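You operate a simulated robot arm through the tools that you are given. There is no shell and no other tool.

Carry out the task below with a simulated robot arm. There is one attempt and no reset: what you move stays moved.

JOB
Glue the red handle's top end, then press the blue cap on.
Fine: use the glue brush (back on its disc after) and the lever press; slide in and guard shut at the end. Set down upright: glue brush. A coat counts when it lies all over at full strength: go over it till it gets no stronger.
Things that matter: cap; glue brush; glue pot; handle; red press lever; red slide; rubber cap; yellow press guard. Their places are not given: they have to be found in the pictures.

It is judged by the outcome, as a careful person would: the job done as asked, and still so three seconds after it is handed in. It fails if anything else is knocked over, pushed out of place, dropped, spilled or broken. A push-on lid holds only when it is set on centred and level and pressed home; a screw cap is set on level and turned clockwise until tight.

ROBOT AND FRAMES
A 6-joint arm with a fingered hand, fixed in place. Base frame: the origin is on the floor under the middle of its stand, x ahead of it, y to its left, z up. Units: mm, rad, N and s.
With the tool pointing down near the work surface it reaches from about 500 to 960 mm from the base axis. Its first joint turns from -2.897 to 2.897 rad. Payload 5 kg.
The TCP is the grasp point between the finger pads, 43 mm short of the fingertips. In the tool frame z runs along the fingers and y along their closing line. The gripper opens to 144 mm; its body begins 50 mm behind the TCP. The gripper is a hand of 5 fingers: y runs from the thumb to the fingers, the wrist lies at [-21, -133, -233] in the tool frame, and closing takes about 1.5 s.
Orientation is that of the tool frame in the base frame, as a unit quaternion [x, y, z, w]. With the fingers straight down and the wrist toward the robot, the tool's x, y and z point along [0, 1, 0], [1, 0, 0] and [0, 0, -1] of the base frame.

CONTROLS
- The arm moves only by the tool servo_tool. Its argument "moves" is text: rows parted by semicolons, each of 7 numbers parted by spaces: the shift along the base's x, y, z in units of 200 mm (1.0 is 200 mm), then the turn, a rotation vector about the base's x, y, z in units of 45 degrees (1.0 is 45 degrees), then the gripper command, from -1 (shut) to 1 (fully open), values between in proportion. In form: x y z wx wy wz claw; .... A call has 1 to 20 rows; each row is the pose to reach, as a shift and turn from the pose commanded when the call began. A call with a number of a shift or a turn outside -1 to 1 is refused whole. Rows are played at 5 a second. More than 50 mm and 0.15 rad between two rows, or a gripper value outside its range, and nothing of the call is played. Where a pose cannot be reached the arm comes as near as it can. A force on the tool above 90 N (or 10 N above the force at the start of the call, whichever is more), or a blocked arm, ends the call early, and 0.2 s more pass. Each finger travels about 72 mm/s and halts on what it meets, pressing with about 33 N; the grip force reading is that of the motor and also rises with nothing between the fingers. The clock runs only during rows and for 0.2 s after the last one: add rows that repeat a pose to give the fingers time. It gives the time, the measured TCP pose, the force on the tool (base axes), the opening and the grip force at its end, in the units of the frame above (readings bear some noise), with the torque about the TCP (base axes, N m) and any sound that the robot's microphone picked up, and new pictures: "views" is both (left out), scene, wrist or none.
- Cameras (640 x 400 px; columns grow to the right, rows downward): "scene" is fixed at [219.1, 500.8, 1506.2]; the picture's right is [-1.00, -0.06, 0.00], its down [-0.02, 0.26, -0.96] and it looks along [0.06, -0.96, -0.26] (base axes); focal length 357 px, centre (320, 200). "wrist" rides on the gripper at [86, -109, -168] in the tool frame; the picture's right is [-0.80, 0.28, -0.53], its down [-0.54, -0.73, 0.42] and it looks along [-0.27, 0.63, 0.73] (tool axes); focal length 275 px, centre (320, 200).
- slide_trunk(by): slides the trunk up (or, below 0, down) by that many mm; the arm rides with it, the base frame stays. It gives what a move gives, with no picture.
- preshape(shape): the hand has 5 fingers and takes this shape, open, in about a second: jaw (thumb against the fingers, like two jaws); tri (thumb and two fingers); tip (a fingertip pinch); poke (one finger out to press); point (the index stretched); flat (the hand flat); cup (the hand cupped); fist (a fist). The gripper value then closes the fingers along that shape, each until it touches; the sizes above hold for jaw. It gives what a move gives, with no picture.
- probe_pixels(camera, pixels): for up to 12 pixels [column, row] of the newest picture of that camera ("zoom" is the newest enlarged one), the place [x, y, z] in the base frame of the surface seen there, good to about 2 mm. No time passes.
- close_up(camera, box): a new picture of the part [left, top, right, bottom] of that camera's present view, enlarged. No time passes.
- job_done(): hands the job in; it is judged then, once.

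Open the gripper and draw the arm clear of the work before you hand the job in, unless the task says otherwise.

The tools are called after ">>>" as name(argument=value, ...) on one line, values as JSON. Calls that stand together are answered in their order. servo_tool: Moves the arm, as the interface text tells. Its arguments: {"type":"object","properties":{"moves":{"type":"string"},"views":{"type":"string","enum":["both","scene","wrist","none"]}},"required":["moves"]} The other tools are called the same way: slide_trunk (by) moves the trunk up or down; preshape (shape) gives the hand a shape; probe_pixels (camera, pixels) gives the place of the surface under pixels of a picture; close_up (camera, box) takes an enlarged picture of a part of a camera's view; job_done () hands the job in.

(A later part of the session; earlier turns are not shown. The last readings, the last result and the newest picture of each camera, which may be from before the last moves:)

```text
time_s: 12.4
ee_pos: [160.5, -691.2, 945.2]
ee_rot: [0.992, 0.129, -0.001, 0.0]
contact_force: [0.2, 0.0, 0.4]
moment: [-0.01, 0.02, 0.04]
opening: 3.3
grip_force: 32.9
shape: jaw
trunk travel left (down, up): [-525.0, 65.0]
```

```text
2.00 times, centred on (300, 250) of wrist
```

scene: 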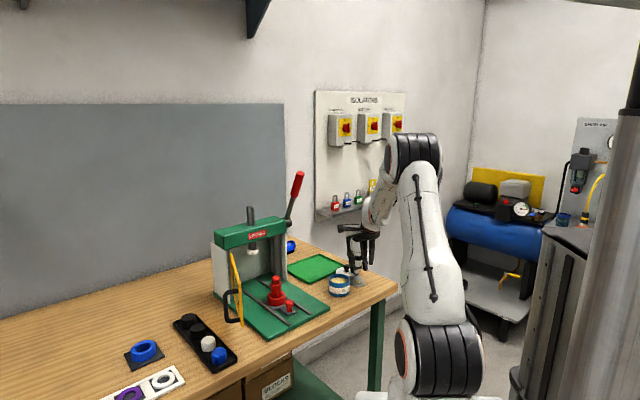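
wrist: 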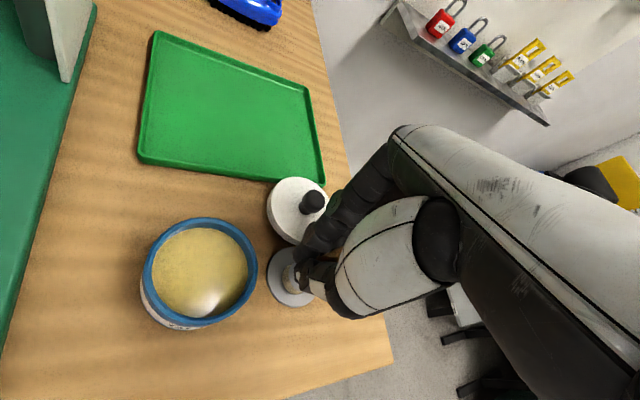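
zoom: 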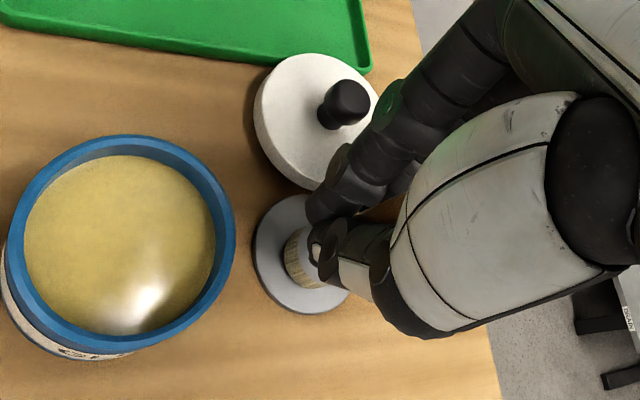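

The fingers closed to 3.3 mm: thumb met the index while the brush slid to the -x side, so jaw pinches too narrowly here. I reopen, raise clear, and try the "tri" shape (thumb between two fingers).

>>> servo_tool(moves="0 0 0 0 0 0 -0.85; 0 0 0 0 0 0 -0.7; 0 0 0 0 0 0 -0.5; 0 0 0 0 0 0 -0.3; 0 0 0 0 0 0 -0.15; 0 0 0 0 0 0 -0.15; 0 0 0.1 0 0 0 -0.15; 0 0 0.2 0 0 0 -0.15; 0 0 0.4 0 0 0 -0.15; 0 0 0.6 0 0 0 -0.15; 0 0 0.6 0 0 0 -0.15", views="both")

>>> preshape(shape="tri")

>>> servo_tool(moves="0 0 0 0 0 0 1; 0 0 0 0 0 0 1", views="both")

>>> close_up(camera="scene", box=[325, 185, 405, 305])

>>> close_up(camera="wrist", box=[200, 100, 440, 350])

```text
time_s: 14.8
ee_pos: [160.4, -691.0, 1066.1]
ee_rot: [0.992, 0.129, 0.0, 0.0]
contact_force: [0.6, -0.9, -0.5]
moment: [-0.03, -0.01, -0.01]
opening: 60.9
grip_force: 0.0
shape: jaw
trunk travel left (down, up): [-525.0, 65.0]
```

scene: 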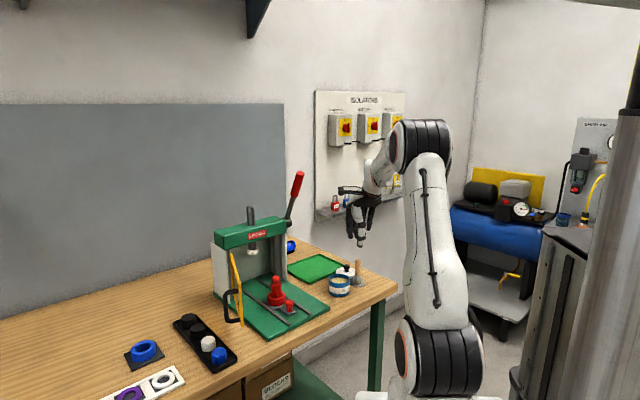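
wrist: 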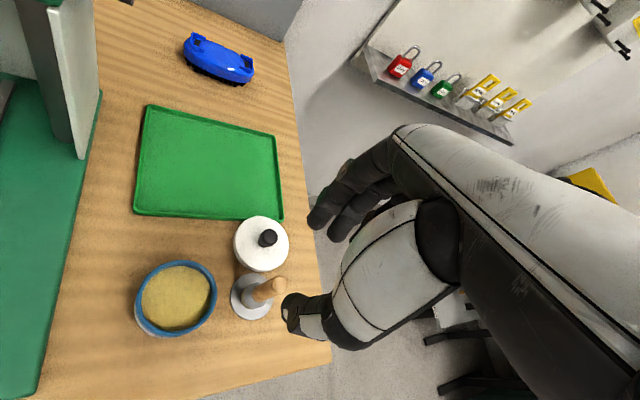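

```text
time_s: 15.7
ee_pos: [160.6, -690.4, 1066.0]
ee_rot: [0.992, 0.13, 0.0, 0.0]
contact_force: [-0.5, 0.1, 0.4]
moment: [0.0, -0.01, -0.03]
opening: 143.8
grip_force: 0.2
shape: tri
trunk travel left (down, up): [-525.0, 65.0]
```

```text
time_s: 16.3
ee_pos: [160.7, -690.6, 1065.6]
ee_rot: [0.992, 0.129, 0.0, 0.0]
contact_force: [0.4, 0.2, 0.8]
moment: [-0.04, -0.02, -0.06]
opening: 143.7
grip_force: 0.1
shape: tri
trunk travel left (down, up): [-525.0, 65.0]
```

scene: 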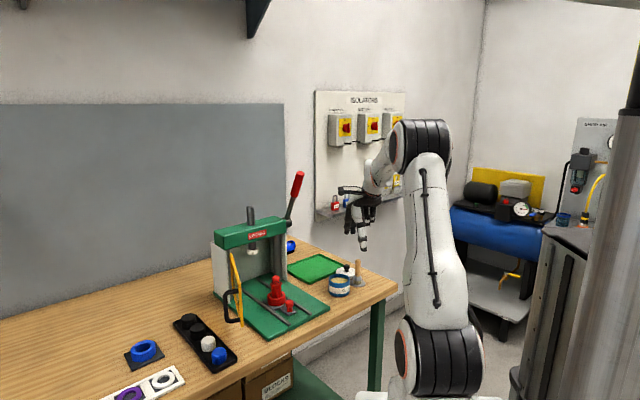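
wrist: 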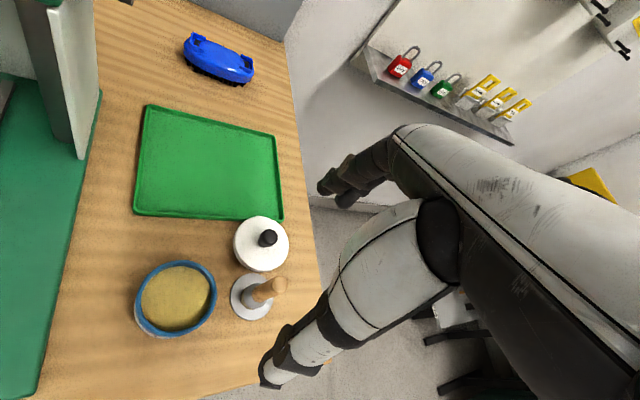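

```text
3.33 times, centred on (365, 245) of scene
```

zoom: 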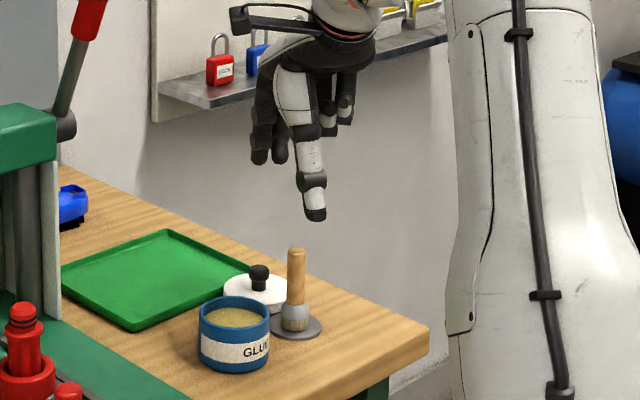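

```text
1.60 times, centred on (320, 225) of wrist
```

zoom: 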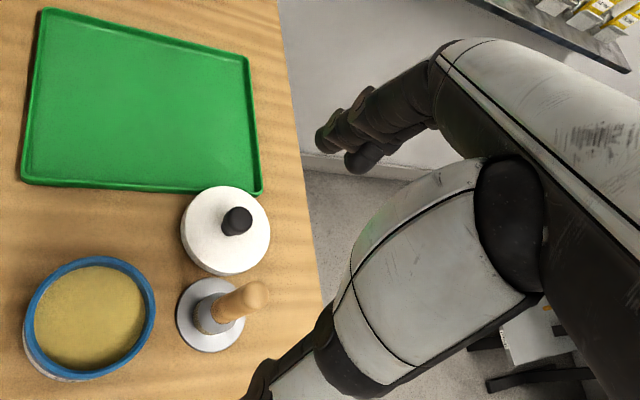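

The brush still stands upright; in tri the ring and little fingers curl away. I close the tri shape here in free air to see exactly where its pads meet relative to the TCP.

>>> servo_tool(moves="0 0 0 0 0 0 0.3; 0 0 0 0 0 0 0; 0 0 0 0 0 0 -0.3; 0 0 0 0 0 0 -0.5; 0 0 0 0 0 0 -0.65; 0 0 0 0 0 0 -0.75; 0 0 0 0 0 0 -0.75; 0 0 0 0 0 0 -0.75", views="both")

>>> close_up(camera="scene", box=[335, 185, 395, 265])

>>> close_up(camera="wrist", box=[240, 150, 400, 340])

```text
time_s: 18.1
ee_pos: [160.7, -691.7, 1065.6]
ee_rot: [0.992, 0.129, 0.0, 0.0]
contact_force: [1.1, -0.6, 0.1]
moment: [0.03, -0.02, 0.0]
opening: 18.3
grip_force: 0.1
shape: tri
trunk travel left (down, up): [-525.0, 65.0]
```

scene: 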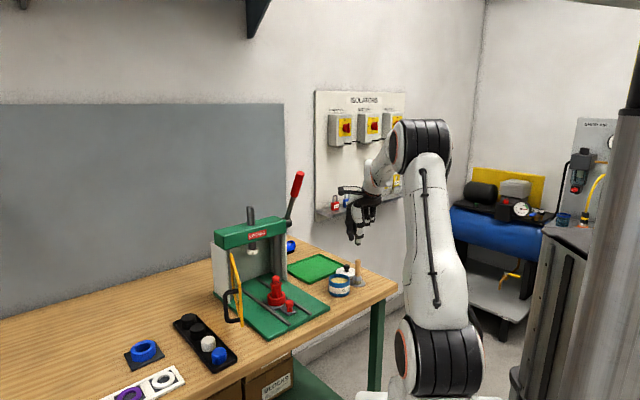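
wrist: 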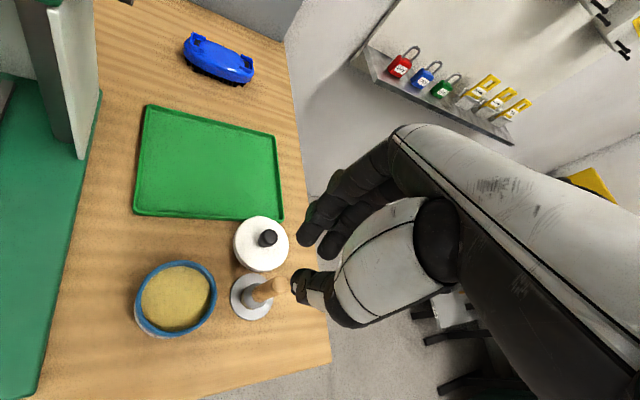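

```text
5.00 times, centred on (365, 225) of scene
```

zoom: 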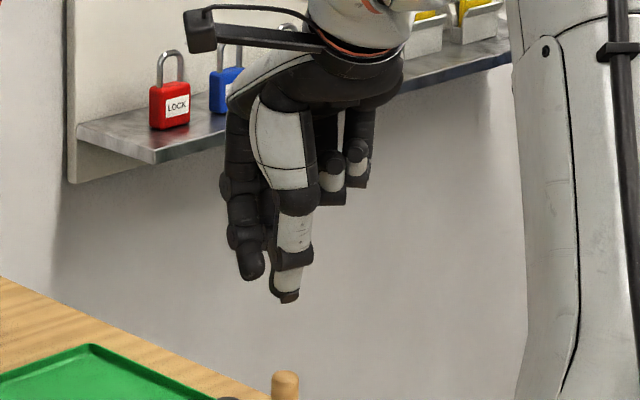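

```text
2.11 times, centred on (320, 245) of wrist
```

zoom: 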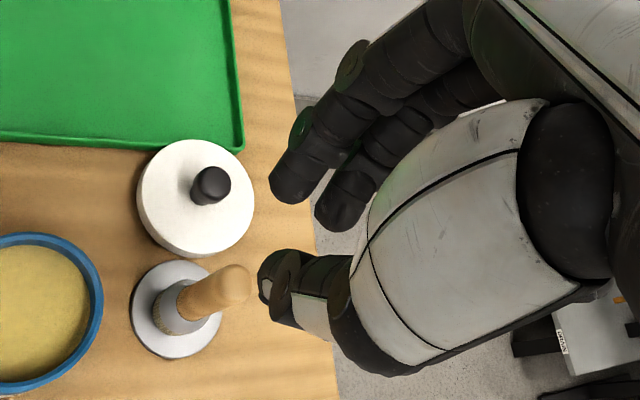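

I probe the thumb and the two fingertips in this zoom to find the pinch centre.

>>> probe_pixels(camera="zoom", pixels=[[268, 280], [290, 262], [300, 305], [320, 265], [280, 185], [290, 165], [330, 205], [345, 180], [300, 195], [350, 210]])

>>> probe_pixels(camera="scene", pixels=[[352.5, 242], [358, 244], [357, 240], [349, 238], [350, 238], [355, 238]])

```text
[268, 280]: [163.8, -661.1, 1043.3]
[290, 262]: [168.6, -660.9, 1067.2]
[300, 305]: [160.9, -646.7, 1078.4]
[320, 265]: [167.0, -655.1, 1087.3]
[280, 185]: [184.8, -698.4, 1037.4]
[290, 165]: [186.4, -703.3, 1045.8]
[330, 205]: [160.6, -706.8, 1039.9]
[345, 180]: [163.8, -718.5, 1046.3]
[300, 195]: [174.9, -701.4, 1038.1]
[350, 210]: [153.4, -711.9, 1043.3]
```

```text
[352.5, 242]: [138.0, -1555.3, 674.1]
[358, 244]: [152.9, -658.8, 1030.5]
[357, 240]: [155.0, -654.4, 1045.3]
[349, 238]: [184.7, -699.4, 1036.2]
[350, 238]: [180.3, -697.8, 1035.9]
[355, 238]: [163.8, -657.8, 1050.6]
```

In tri, the thumb lies at tool x≈+6 and the two fingers at ≈+13 and −10, so the pinch centre is near tool x≈+3. I re-probe the brush's current place.

>>> probe_pixels(camera="zoom", pixels=[[238, 280], [210, 295], [185, 305], [195, 290], [160, 330], [175, 265], [215, 320], [140, 300]])

>>> probe_pixels(camera="scene", pixels=[[358, 263], [358, 268], [358, 276], [358, 281]])

>>> close_up(camera="scene", box=[340, 255, 375, 290])

```text
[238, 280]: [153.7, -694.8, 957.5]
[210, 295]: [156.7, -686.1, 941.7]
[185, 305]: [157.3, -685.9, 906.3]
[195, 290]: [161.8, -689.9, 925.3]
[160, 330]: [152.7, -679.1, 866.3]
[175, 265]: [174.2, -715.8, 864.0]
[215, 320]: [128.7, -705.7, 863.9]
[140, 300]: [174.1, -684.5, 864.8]
```

```text
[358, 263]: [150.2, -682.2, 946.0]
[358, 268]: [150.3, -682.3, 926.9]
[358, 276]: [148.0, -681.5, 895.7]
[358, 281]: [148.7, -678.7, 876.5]
```

```text
11.43 times, centred on (358, 272) of scene
```

zoom: 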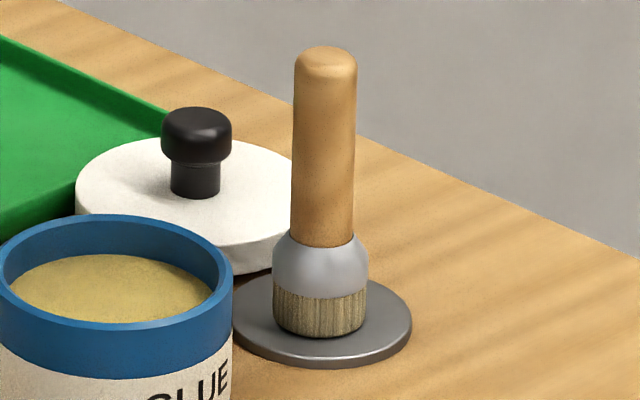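

The brush stands upright on its disc at about (152,-691.5). I open to 60 mm in tri, align TCP to (149,-692) and descend to z≈945.

>>> servo_tool(moves="-0.03 0 0 0 0 0 -0.4; -0.065 -0.0075 0 0 0 0 -0.15; -0.065 -0.0075 0 0 0 0 -0.15; -0.065 -0.0075 -0.2 0 0 0 -0.15; -0.065 -0.0075 -0.4 0 0 0 -0.15; -0.065 -0.0075 -0.5 0 0 0 -0.15; -0.065 -0.0075 -0.6 0 0 0 -0.15; -0.065 -0.0075 -0.6 0 0 0 -0.15", views="both")

>>> close_up(camera="scene", box=[325, 225, 385, 305])

>>> close_up(camera="wrist", box=[240, 170, 400, 340])

```text
time_s: 19.9
ee_pos: [146.8, -691.9, 946.8]
ee_rot: [0.992, 0.128, 0.0, 0.001]
contact_force: [-0.6, -0.1, -1.1]
moment: [0.01, 0.02, 0.0]
opening: 60.6
grip_force: 0.0
shape: tri
trunk travel left (down, up): [-525.0, 65.0]
```

scene: 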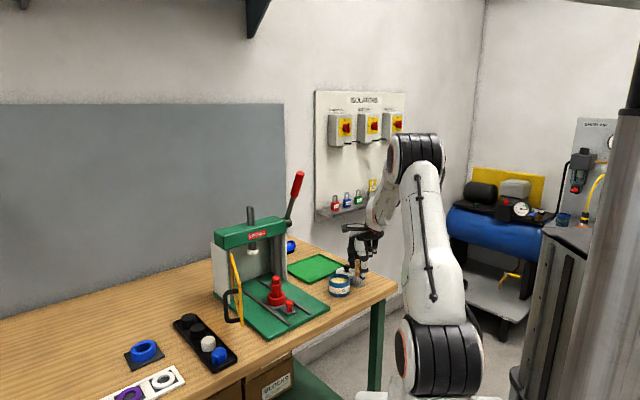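
wrist: 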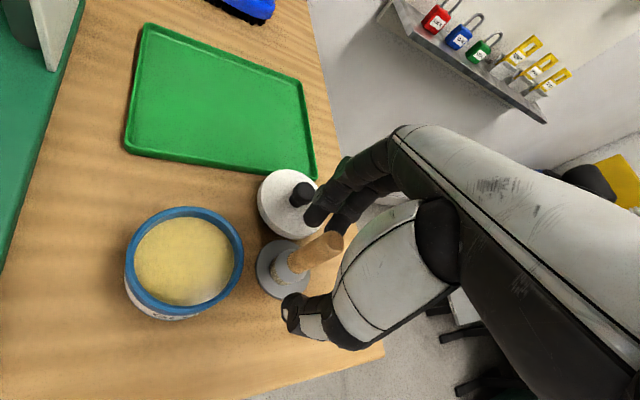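

```text
5.00 times, centred on (355, 265) of scene
```

zoom: 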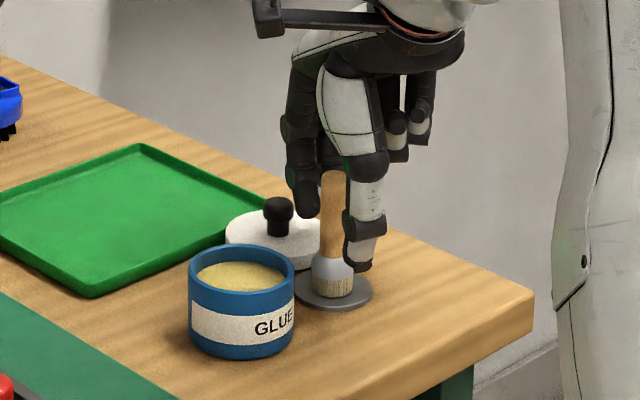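

```text
2.35 times, centred on (320, 255) of wrist
```

zoom: 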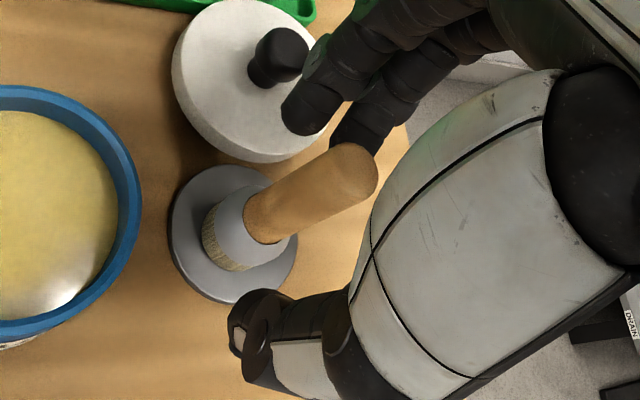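

Checking the pixel geometry again: the thumb's centre is really near tool x≈-5, so the brush should sit at tool x≈-3.5. I shift the hand +7 mm in x and close partly to check alignment.

>>> servo_tool(moves="0.035 0.006 0 0 0 0 -0.15; 0.035 0.006 0 0 0 0 -0.3; 0.035 0.006 0 0 0 0 -0.45; 0.035 0.006 0 0 0 0 -0.55; 0.035 0.006 0 0 0 0 -0.65; 0.035 0.006 0 0 0 0 -0.65", views="both")

>>> close_up(camera="scene", box=[340, 235, 380, 295])

>>> close_up(camera="wrist", box=[240, 170, 400, 340])

```text
time_s: 21.3
ee_pos: [154.5, -690.5, 945.8]
ee_rot: [0.992, 0.129, 0.0, 0.0]
contact_force: [0.1, -0.8, 0.2]
moment: [0.02, 0.0, 0.02]
opening: 25.4
grip_force: 0.1
shape: tri
trunk travel left (down, up): [-525.0, 65.0]
```

scene: 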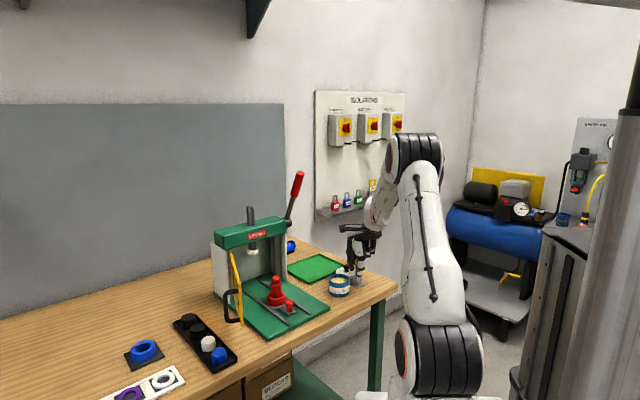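
wrist: 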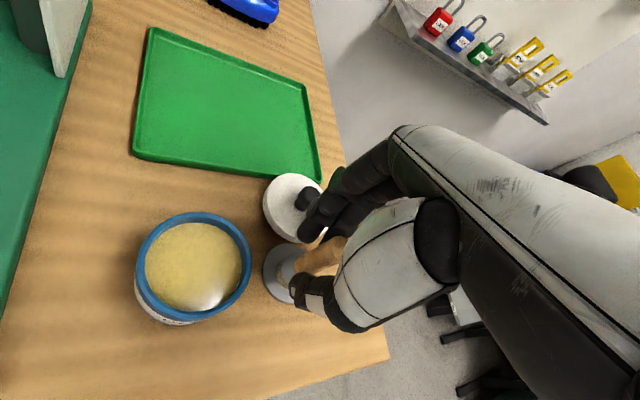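

```text
6.67 times, centred on (360, 265) of scene
```

zoom: 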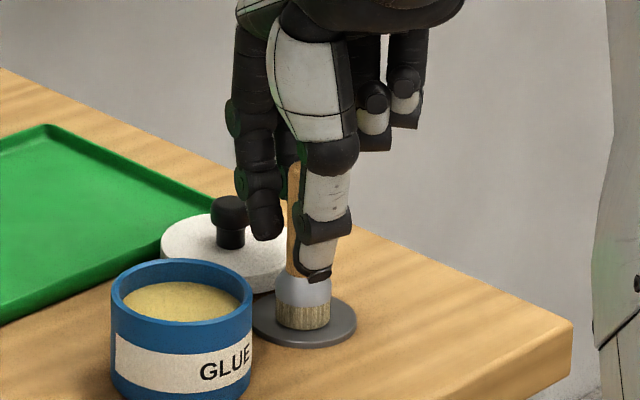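

```text
2.35 times, centred on (320, 255) of wrist
```

zoom: 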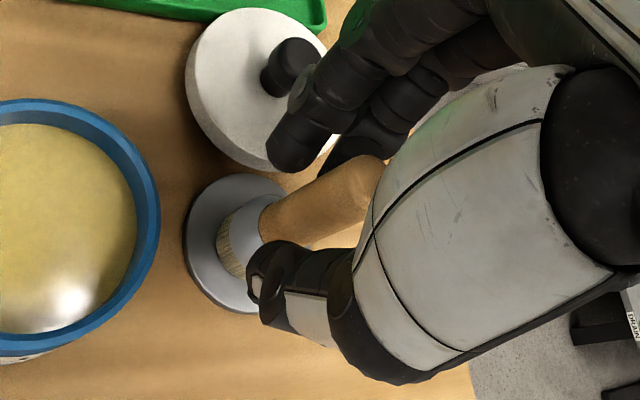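

The thumb is still about 6 mm to the -x side of the brush. I shift +4 mm more, then close slowly to firm.

>>> servo_tool(moves="0.02 0.005 0 0 0 0 -0.65; 0.02 0.005 0 0 0 0 -0.7; 0.02 0.005 0 0 0 0 -0.75; 0.02 0.005 0 0 0 0 -0.8; 0.02 0.005 0 0 0 0 -0.8", views="both")

>>> close_up(camera="scene", box=[340, 235, 380, 295])

>>> close_up(camera="wrist", box=[240, 170, 400, 340])

```text
time_s: 22.5
ee_pos: [158.5, -691.0, 946.2]
ee_rot: [0.992, 0.129, 0.0, 0.0]
contact_force: [-0.5, 0.0, 0.8]
moment: [0.01, -0.01, -0.03]
opening: 14.7
grip_force: 0.0
shape: tri
trunk travel left (down, up): [-525.0, 65.0]
```

scene: 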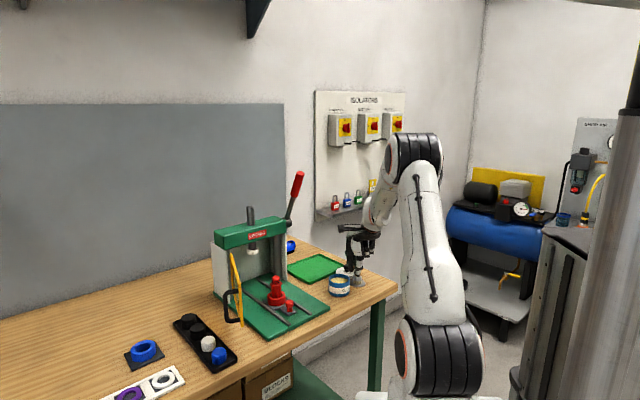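
wrist: 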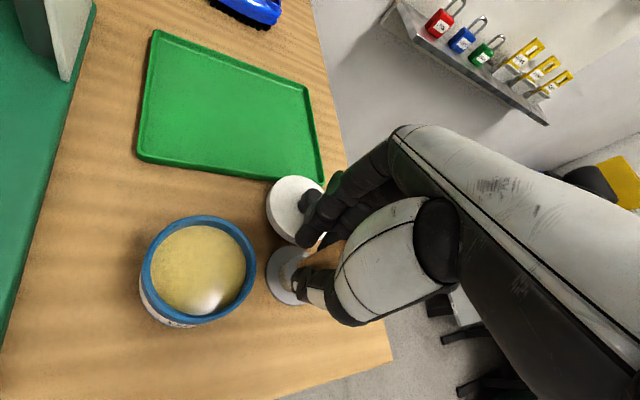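

```text
6.67 times, centred on (360, 265) of scene
```

zoom: 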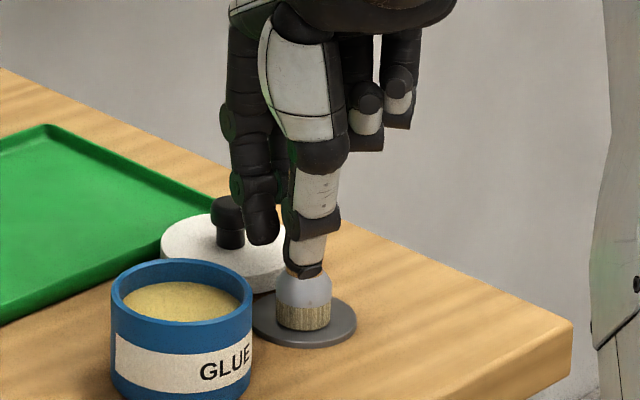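

```text
2.35 times, centred on (320, 255) of wrist
```

zoom: 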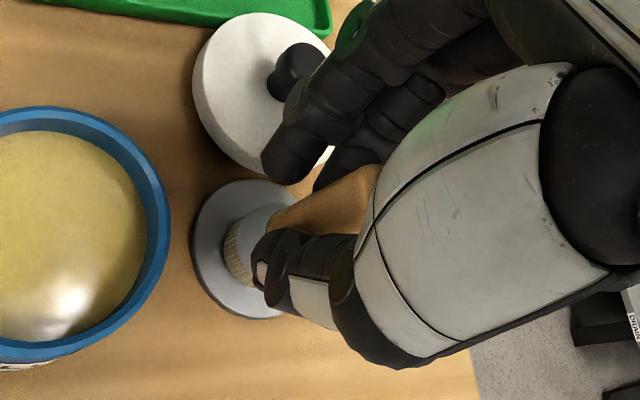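

The thumb now sits squarely in front of the brush with index and middle behind. I close to full grip.

>>> servo_tool(moves="0 0 0 0 0 0 -0.85; 0 0 0 0 0 0 -0.9; 0 0 0 0 0 0 -0.95; 0 0 0 0 0 0 -1; 0 0 0 0 0 0 -1; 0 0 0 0 0 0 -1", views="both")

>>> close_up(camera="scene", box=[340, 235, 380, 295])

>>> close_up(camera="wrist", box=[240, 170, 400, 340])

```text
time_s: 23.9
ee_pos: [157.6, -690.2, 944.9]
ee_rot: [0.992, 0.129, 0.0, 0.0]
contact_force: [0.5, -0.1, 0.9]
moment: [-0.04, 0.01, 0.0]
opening: 4.2
grip_force: 33.4
shape: tri
trunk travel left (down, up): [-525.0, 65.0]
```

scene: 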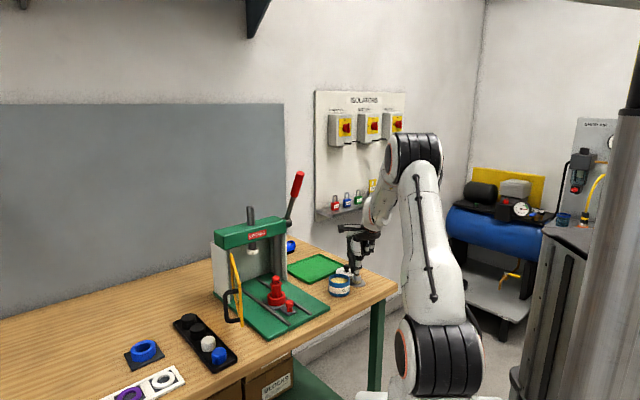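
wrist: 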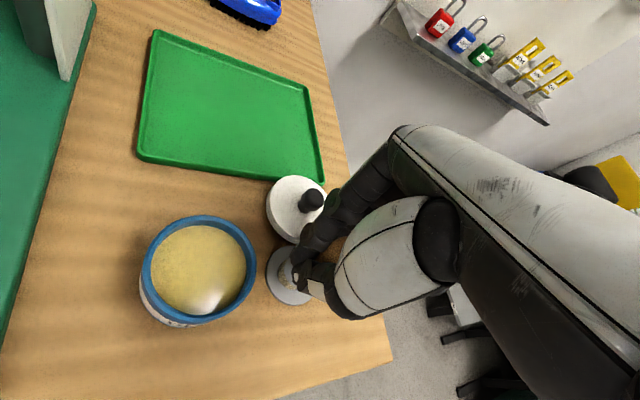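

```text
6.67 times, centred on (360, 265) of scene
```

zoom: 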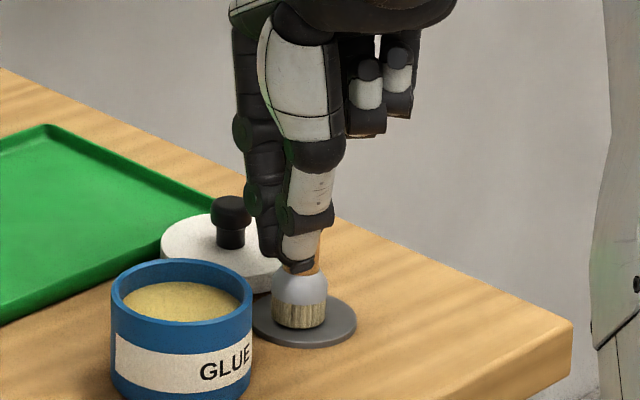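

```text
2.35 times, centred on (320, 255) of wrist
```

zoom: 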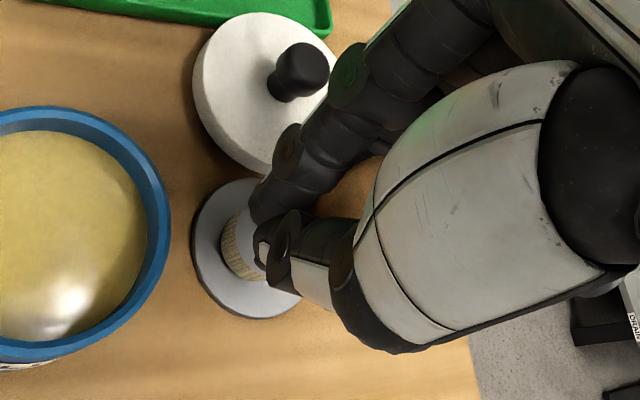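

Grip 33 N; the fingers straddle the handle. I lift only 20 mm to see whether the brush comes along.

>>> servo_tool(moves="0 0 0.02 0 0 0 -1; 0 0 0.05 0 0 0 -1; 0 0 0.1 0 0 0 -1; 0 0 0.1 0 0 0 -1", views="both")

>>> close_up(camera="scene", box=[340, 235, 380, 295])

>>> close_up(camera="wrist", box=[240, 170, 400, 340])

```text
time_s: 24.9
ee_pos: [159.3, -690.3, 966.7]
ee_rot: [0.992, 0.129, 0.0, 0.0]
contact_force: [1.1, -0.2, 0.2]
moment: [-0.04, 0.02, -0.03]
opening: 4.4
grip_force: 33.3
shape: tri
trunk travel left (down, up): [-525.0, 65.0]
```

scene: 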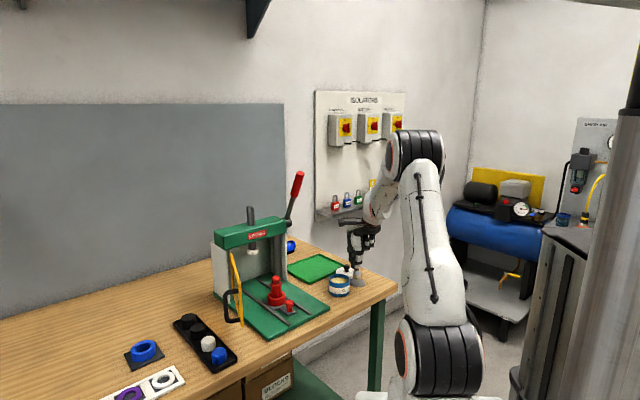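
wrist: 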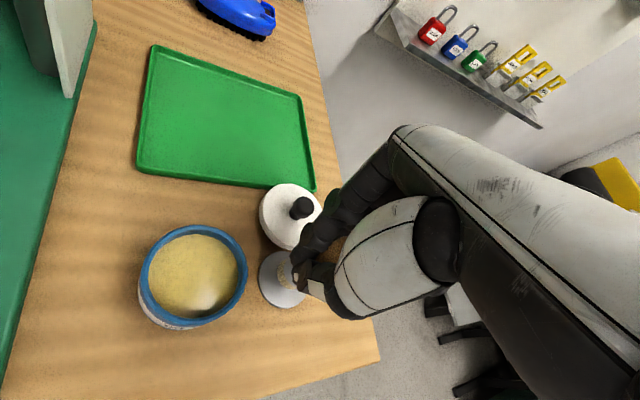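

```text
6.67 times, centred on (360, 265) of scene
```

zoom: 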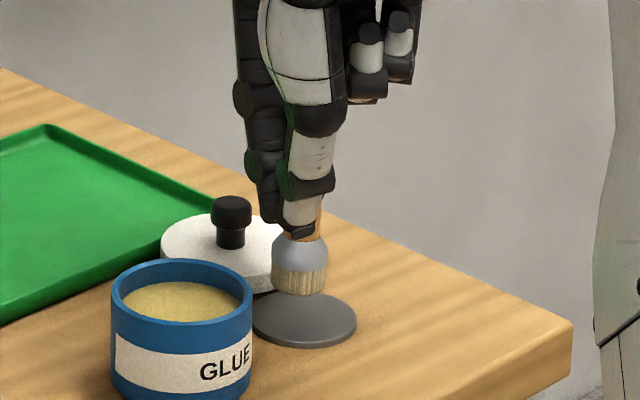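

```text
2.35 times, centred on (320, 255) of wrist
```

zoom: 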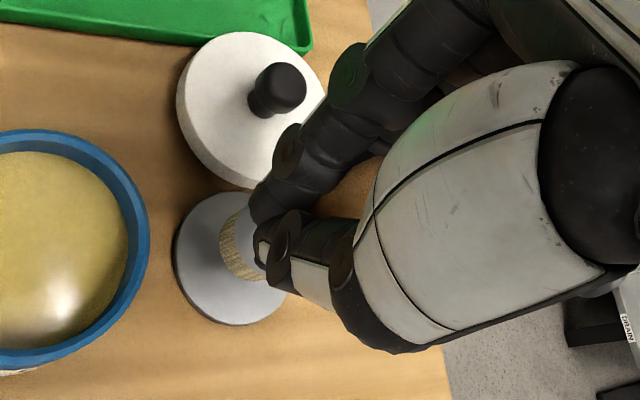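

The brush came up with the hand, tilted only slightly. I probe the bristle end to know its place relative to the TCP.

>>> close_up(camera="scene", box=[345, 255, 370, 285])

>>> probe_pixels(camera="scene", pixels=[[356.8, 268.5], [353, 267], [360.5, 267], [357, 262], [353, 262], [361, 262], [357.5, 258]])

>>> probe_pixels(camera="wrist", pixels=[[297, 258], [298, 272], [302, 285], [295, 265], [303, 262], [280, 280], [265, 290]])

```text
13.33 times, centred on (358, 270) of scene
```

zoom: 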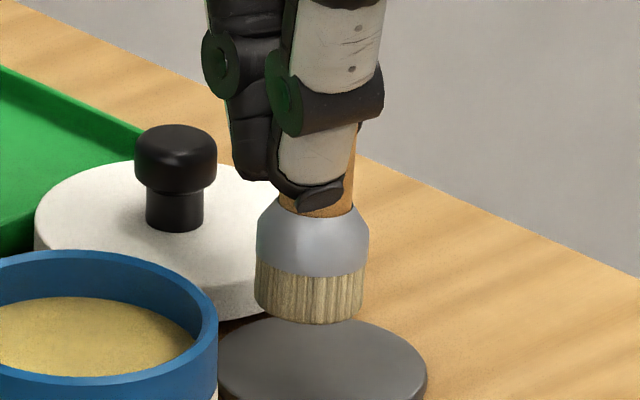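

```text
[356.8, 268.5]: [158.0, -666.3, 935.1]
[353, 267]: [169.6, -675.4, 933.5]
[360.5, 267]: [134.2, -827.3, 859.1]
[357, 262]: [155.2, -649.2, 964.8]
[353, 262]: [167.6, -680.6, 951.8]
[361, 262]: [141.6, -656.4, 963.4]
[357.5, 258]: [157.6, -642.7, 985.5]
```

```text
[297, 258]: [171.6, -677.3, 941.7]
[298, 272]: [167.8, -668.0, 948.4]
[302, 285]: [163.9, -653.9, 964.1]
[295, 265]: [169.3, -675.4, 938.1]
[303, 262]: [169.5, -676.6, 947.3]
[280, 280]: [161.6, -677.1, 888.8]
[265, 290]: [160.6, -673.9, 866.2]
```

My pixel rows hit the thumb; I probe through the newest zoom instead: bristles around (310,300), ferrule (313,240), handle (325,205).

>>> probe_pixels(camera="zoom", pixels=[[310, 318], [262, 300], [360, 300], [310, 285], [312, 240], [262, 245], [365, 240], [325, 206], [318, 210], [350, 180], [325, 350]])

```text
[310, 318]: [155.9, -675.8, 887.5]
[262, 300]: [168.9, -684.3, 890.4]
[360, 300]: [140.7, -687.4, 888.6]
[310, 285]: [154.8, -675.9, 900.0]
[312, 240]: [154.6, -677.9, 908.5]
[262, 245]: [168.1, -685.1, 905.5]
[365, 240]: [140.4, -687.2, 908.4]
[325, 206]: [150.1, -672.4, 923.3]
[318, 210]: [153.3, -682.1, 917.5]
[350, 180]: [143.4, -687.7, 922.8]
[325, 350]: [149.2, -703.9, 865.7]
```

Bristle end centre is at about (155,-688,886), i.e. TCP + (-3.5,+2.5,-80). I raise 50 mm, move over the pot centre (218,-629) and look before dipping.

>>> servo_tool(moves="0 0 0.12 0 0 0 -1; 0 0 0.25 0 0 0 -1; 0.1 0.1 0.25 0 0 0 -1; 0.2 0.2 0.25 0 0 0 -1; 0.315 0.295 0.25 0 0 0 -1; 0.315 0.295 0.25 0 0 0 -1", views="both")

>>> close_up(camera="scene", box=[315, 235, 365, 305])

>>> close_up(camera="wrist", box=[200, 170, 400, 370])

```text
time_s: 26.3
ee_pos: [223.2, -630.5, 1016.2]
ee_rot: [0.992, 0.128, 0.0, 0.0]
contact_force: [0.9, 0.1, -1.3]
moment: [-0.01, 0.0, 0.02]
opening: 4.2
grip_force: 32.8
shape: tri
trunk travel left (down, up): [-525.0, 65.0]
```

scene: 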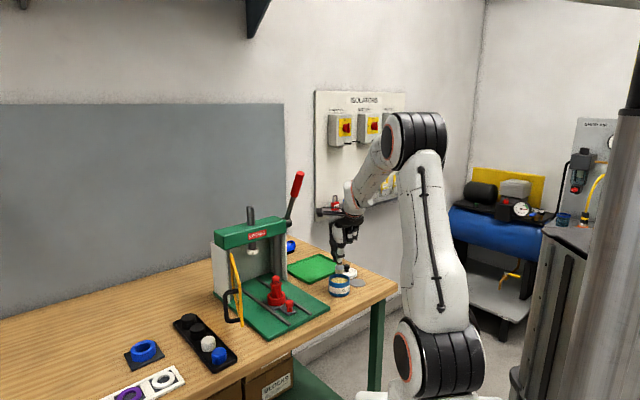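
wrist: 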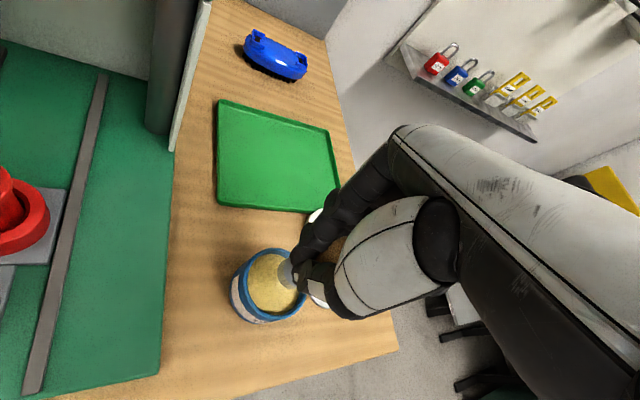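

```text
5.71 times, centred on (340, 270) of scene
```

zoom: 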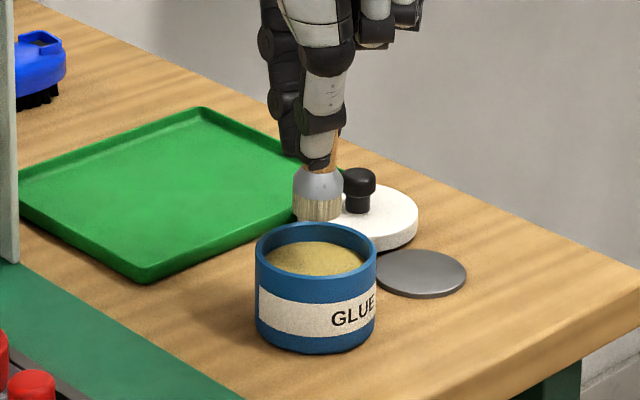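

```text
2.00 times, centred on (300, 270) of wrist
```

zoom: 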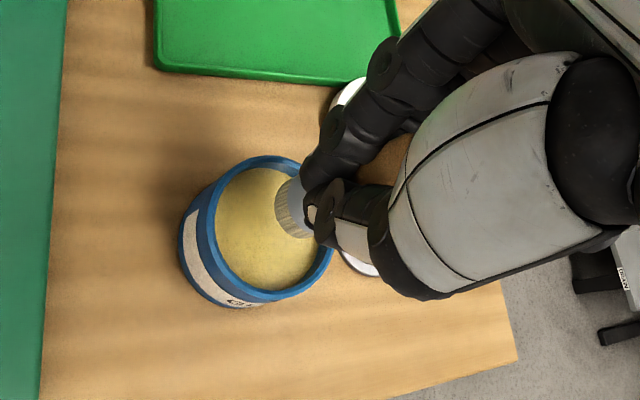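

Bristles (zoom col 318) line up over the pot (col 316). I verify with a probe on bristles and rim.

>>> close_up(camera="scene", box=[325, 255, 355, 295])

>>> probe_pixels(camera="wrist", pixels=[[290, 270], [294, 278], [287, 275], [296, 285], [268, 252], [303, 305], [232, 280], [262, 320], [265, 285]])

```text
10.00 times, centred on (340, 275) of scene
```

zoom: 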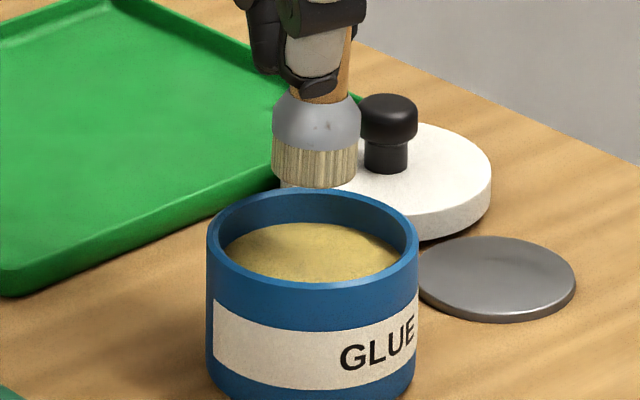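

```text
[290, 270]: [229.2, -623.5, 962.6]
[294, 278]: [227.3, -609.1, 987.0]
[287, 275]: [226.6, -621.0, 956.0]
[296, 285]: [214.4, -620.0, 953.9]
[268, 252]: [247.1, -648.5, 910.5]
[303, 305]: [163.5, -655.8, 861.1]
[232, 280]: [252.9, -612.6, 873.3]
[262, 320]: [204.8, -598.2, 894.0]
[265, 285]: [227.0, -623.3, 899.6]
```

>>> probe_pixels(camera="zoom", pixels=[[313, 183], [277, 165], [352, 165], [313, 165], [313, 130], [312, 282], [212, 240], [414, 240], [312, 192], [312, 260]])

```text
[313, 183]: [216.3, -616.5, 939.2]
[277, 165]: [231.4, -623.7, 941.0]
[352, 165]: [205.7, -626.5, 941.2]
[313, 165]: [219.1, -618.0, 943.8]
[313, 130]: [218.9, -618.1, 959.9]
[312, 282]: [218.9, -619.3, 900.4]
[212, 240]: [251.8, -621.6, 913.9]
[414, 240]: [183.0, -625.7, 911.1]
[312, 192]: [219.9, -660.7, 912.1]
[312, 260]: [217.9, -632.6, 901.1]
```

Bristle end is centred over the pot at (218,-629.5,937), glue surface z≈900. I dip about 11 mm into the glue, hold, and come up.

>>> servo_tool(moves="0 0 -0.1 0 0 0 -1; 0 0 -0.18 0 0 0 -1; 0 0 -0.24 0 0 0 -1; 0.02 0 -0.24 0 0 0 -1; 0 0.02 -0.24 0 0 0 -1; -0.02 0 -0.24 0 0 0 -1; 0 0 -0.24 0 0 0 -1; 0 0 -0.2 0 0 0 -1; 0 0 -0.1 0 0 0 -1; 0 0 0 0 0 0 -1; 0 0 0 0 0 0 -1", views="both")

>>> close_up(camera="scene", box=[325, 255, 355, 295])

```text
time_s: 28.7
ee_pos: [222.5, -632.3, 1015.3]
ee_rot: [0.992, 0.129, 0.0, -0.001]
contact_force: [0.3, 0.4, -0.5]
moment: [-0.02, -0.03, 0.0]
opening: 5.7
grip_force: 33.1
shape: tri
trunk travel left (down, up): [-525.0, 65.0]
```

scene: 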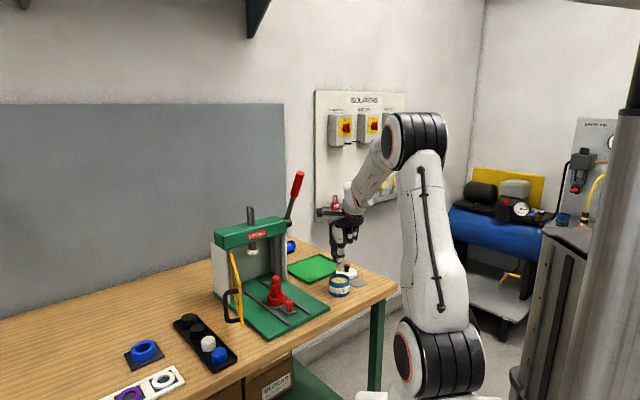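
wrist: 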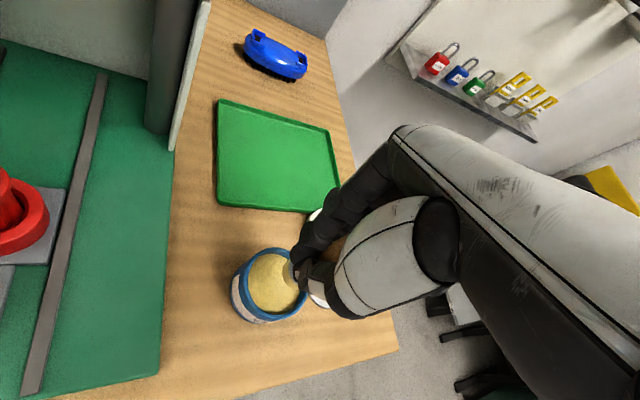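

```text
10.00 times, centred on (340, 275) of scene
```

zoom: 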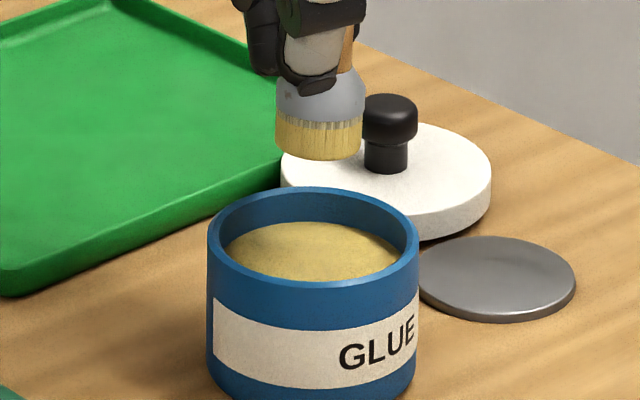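

The bristles are loaded with glue, but the brush slid about 10 mm up in the grip (bristle bottom now higher at zoom row 157), so the glue surface resists; I must press only lightly. I re-probe the bristle end.

>>> probe_pixels(camera="zoom", pixels=[[318, 155], [280, 140], [358, 135], [318, 135], [318, 105], [282, 105], [360, 100], [318, 78], [346, 60]])

```text
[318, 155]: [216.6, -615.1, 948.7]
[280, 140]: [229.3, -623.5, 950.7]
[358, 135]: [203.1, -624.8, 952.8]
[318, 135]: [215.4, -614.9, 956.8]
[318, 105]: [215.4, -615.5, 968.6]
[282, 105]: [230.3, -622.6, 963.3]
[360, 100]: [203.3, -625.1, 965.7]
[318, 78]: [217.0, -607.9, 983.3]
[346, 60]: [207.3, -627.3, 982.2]
```

I lift to TCP z≈1075, swing round in front (away from the press lever) and approach the handle from the robot side.

>>> servo_tool(moves="0 0 0.15 0 0 0 -1; 0 0 0.3 0 0 0 -1; 0 0.2 0.3 0 0 0 -1; 0 0.35 0.3 0 0 0 -1; 0.15 0.5 0.3 0 0 0 -1; 0.35 0.6 0.3 0 0 0 -1; 0.55 0.63 0.3 0 0 0 -1; 0.75 0.63 0.3 0 0 0 -1; 0.75 0.63 0.3 0 0 0 -1", views="both")

>>> close_up(camera="scene", box=[250, 215, 330, 315])

>>> close_up(camera="wrist", box=[200, 170, 400, 370])

```text
time_s: 30.7
ee_pos: [372.9, -504.6, 1075.8]
ee_rot: [0.992, 0.128, 0.0, 0.0]
contact_force: [0.6, -0.4, -0.6]
moment: [0.01, -0.03, 0.01]
opening: 5.2
grip_force: 33.3
shape: tri
trunk travel left (down, up): [-525.0, 65.0]
```

scene: 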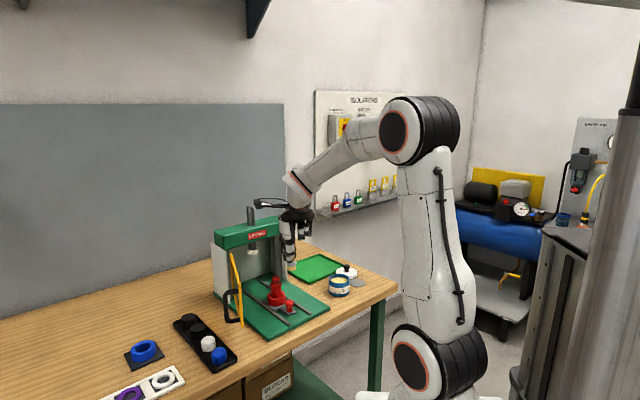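
wrist: 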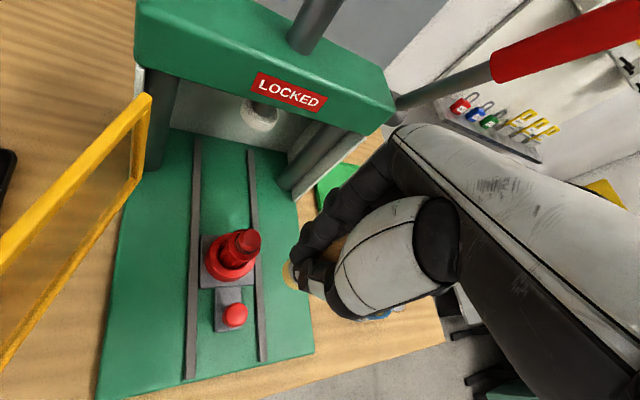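

```text
4.00 times, centred on (290, 265) of scene
```

zoom: 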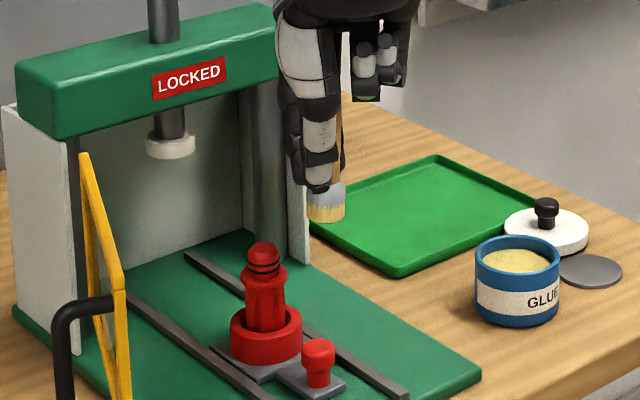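

```text
2.00 times, centred on (300, 270) of wrist
```

zoom: 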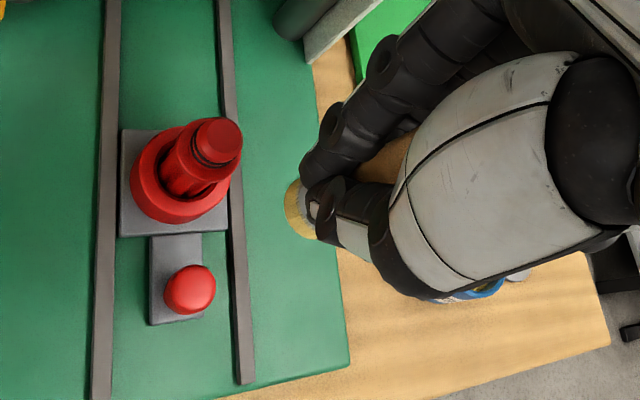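

I re-probe both the handle's dome from the wrist zoom and the bristle end from the scene.

>>> probe_pixels(camera="zoom", pixels=[[220, 135], [200, 140], [238, 135], [220, 122], [220, 152], [205, 155], [185, 160], [215, 165], [190, 290], [175, 215], [140, 170], [215, 200]])

>>> close_up(camera="scene", box=[270, 245, 310, 295])

>>> probe_pixels(camera="zoom", pixels=[[308, 80], [282, 75], [335, 75], [308, 60], [230, 135], [212, 145], [248, 145], [230, 175], [230, 190], [212, 180], [250, 180], [231, 210]])

```text
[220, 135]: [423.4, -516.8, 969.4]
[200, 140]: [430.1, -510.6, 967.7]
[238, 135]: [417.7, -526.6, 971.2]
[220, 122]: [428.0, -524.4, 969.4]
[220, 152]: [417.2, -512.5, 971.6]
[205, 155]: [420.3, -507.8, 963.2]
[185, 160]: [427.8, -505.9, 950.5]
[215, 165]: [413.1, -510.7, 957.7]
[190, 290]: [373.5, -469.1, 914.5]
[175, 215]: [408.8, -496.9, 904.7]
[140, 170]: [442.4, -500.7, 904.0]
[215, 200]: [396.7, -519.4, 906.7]
```

```text
8.00 times, centred on (290, 270) of scene
```

zoom: 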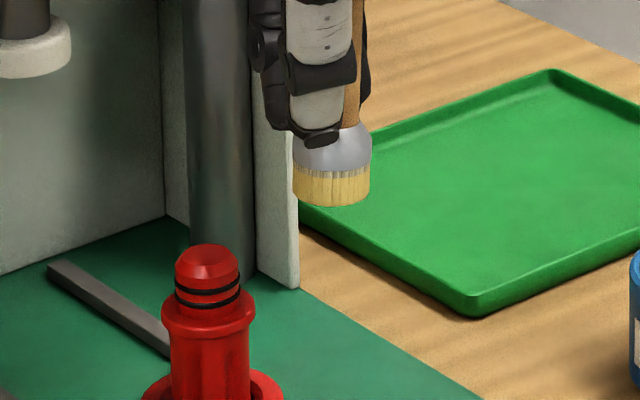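

```text
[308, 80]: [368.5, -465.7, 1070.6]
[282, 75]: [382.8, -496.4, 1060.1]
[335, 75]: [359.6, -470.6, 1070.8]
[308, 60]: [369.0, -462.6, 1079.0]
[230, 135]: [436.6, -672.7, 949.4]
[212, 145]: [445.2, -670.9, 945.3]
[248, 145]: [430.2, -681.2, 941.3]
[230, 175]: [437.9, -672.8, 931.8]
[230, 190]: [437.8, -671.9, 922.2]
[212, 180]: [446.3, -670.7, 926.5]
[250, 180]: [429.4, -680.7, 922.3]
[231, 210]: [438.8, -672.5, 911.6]
```

Now the dome and bristles in this sharper zoom: dome around (207,262), bristles around (332,185).

>>> probe_pixels(camera="zoom", pixels=[[332, 203], [298, 190], [366, 188], [332, 185], [207, 250], [178, 275], [236, 275], [207, 275], [207, 290], [180, 300], [236, 300], [207, 246]])

```text
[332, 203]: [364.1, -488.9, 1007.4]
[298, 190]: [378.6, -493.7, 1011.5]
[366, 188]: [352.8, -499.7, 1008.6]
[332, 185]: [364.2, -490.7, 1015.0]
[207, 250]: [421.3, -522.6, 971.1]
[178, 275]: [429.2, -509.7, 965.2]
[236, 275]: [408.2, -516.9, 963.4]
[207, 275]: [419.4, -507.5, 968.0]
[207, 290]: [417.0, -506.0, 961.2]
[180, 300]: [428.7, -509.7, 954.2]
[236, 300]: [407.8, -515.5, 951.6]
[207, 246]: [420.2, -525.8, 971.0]
```

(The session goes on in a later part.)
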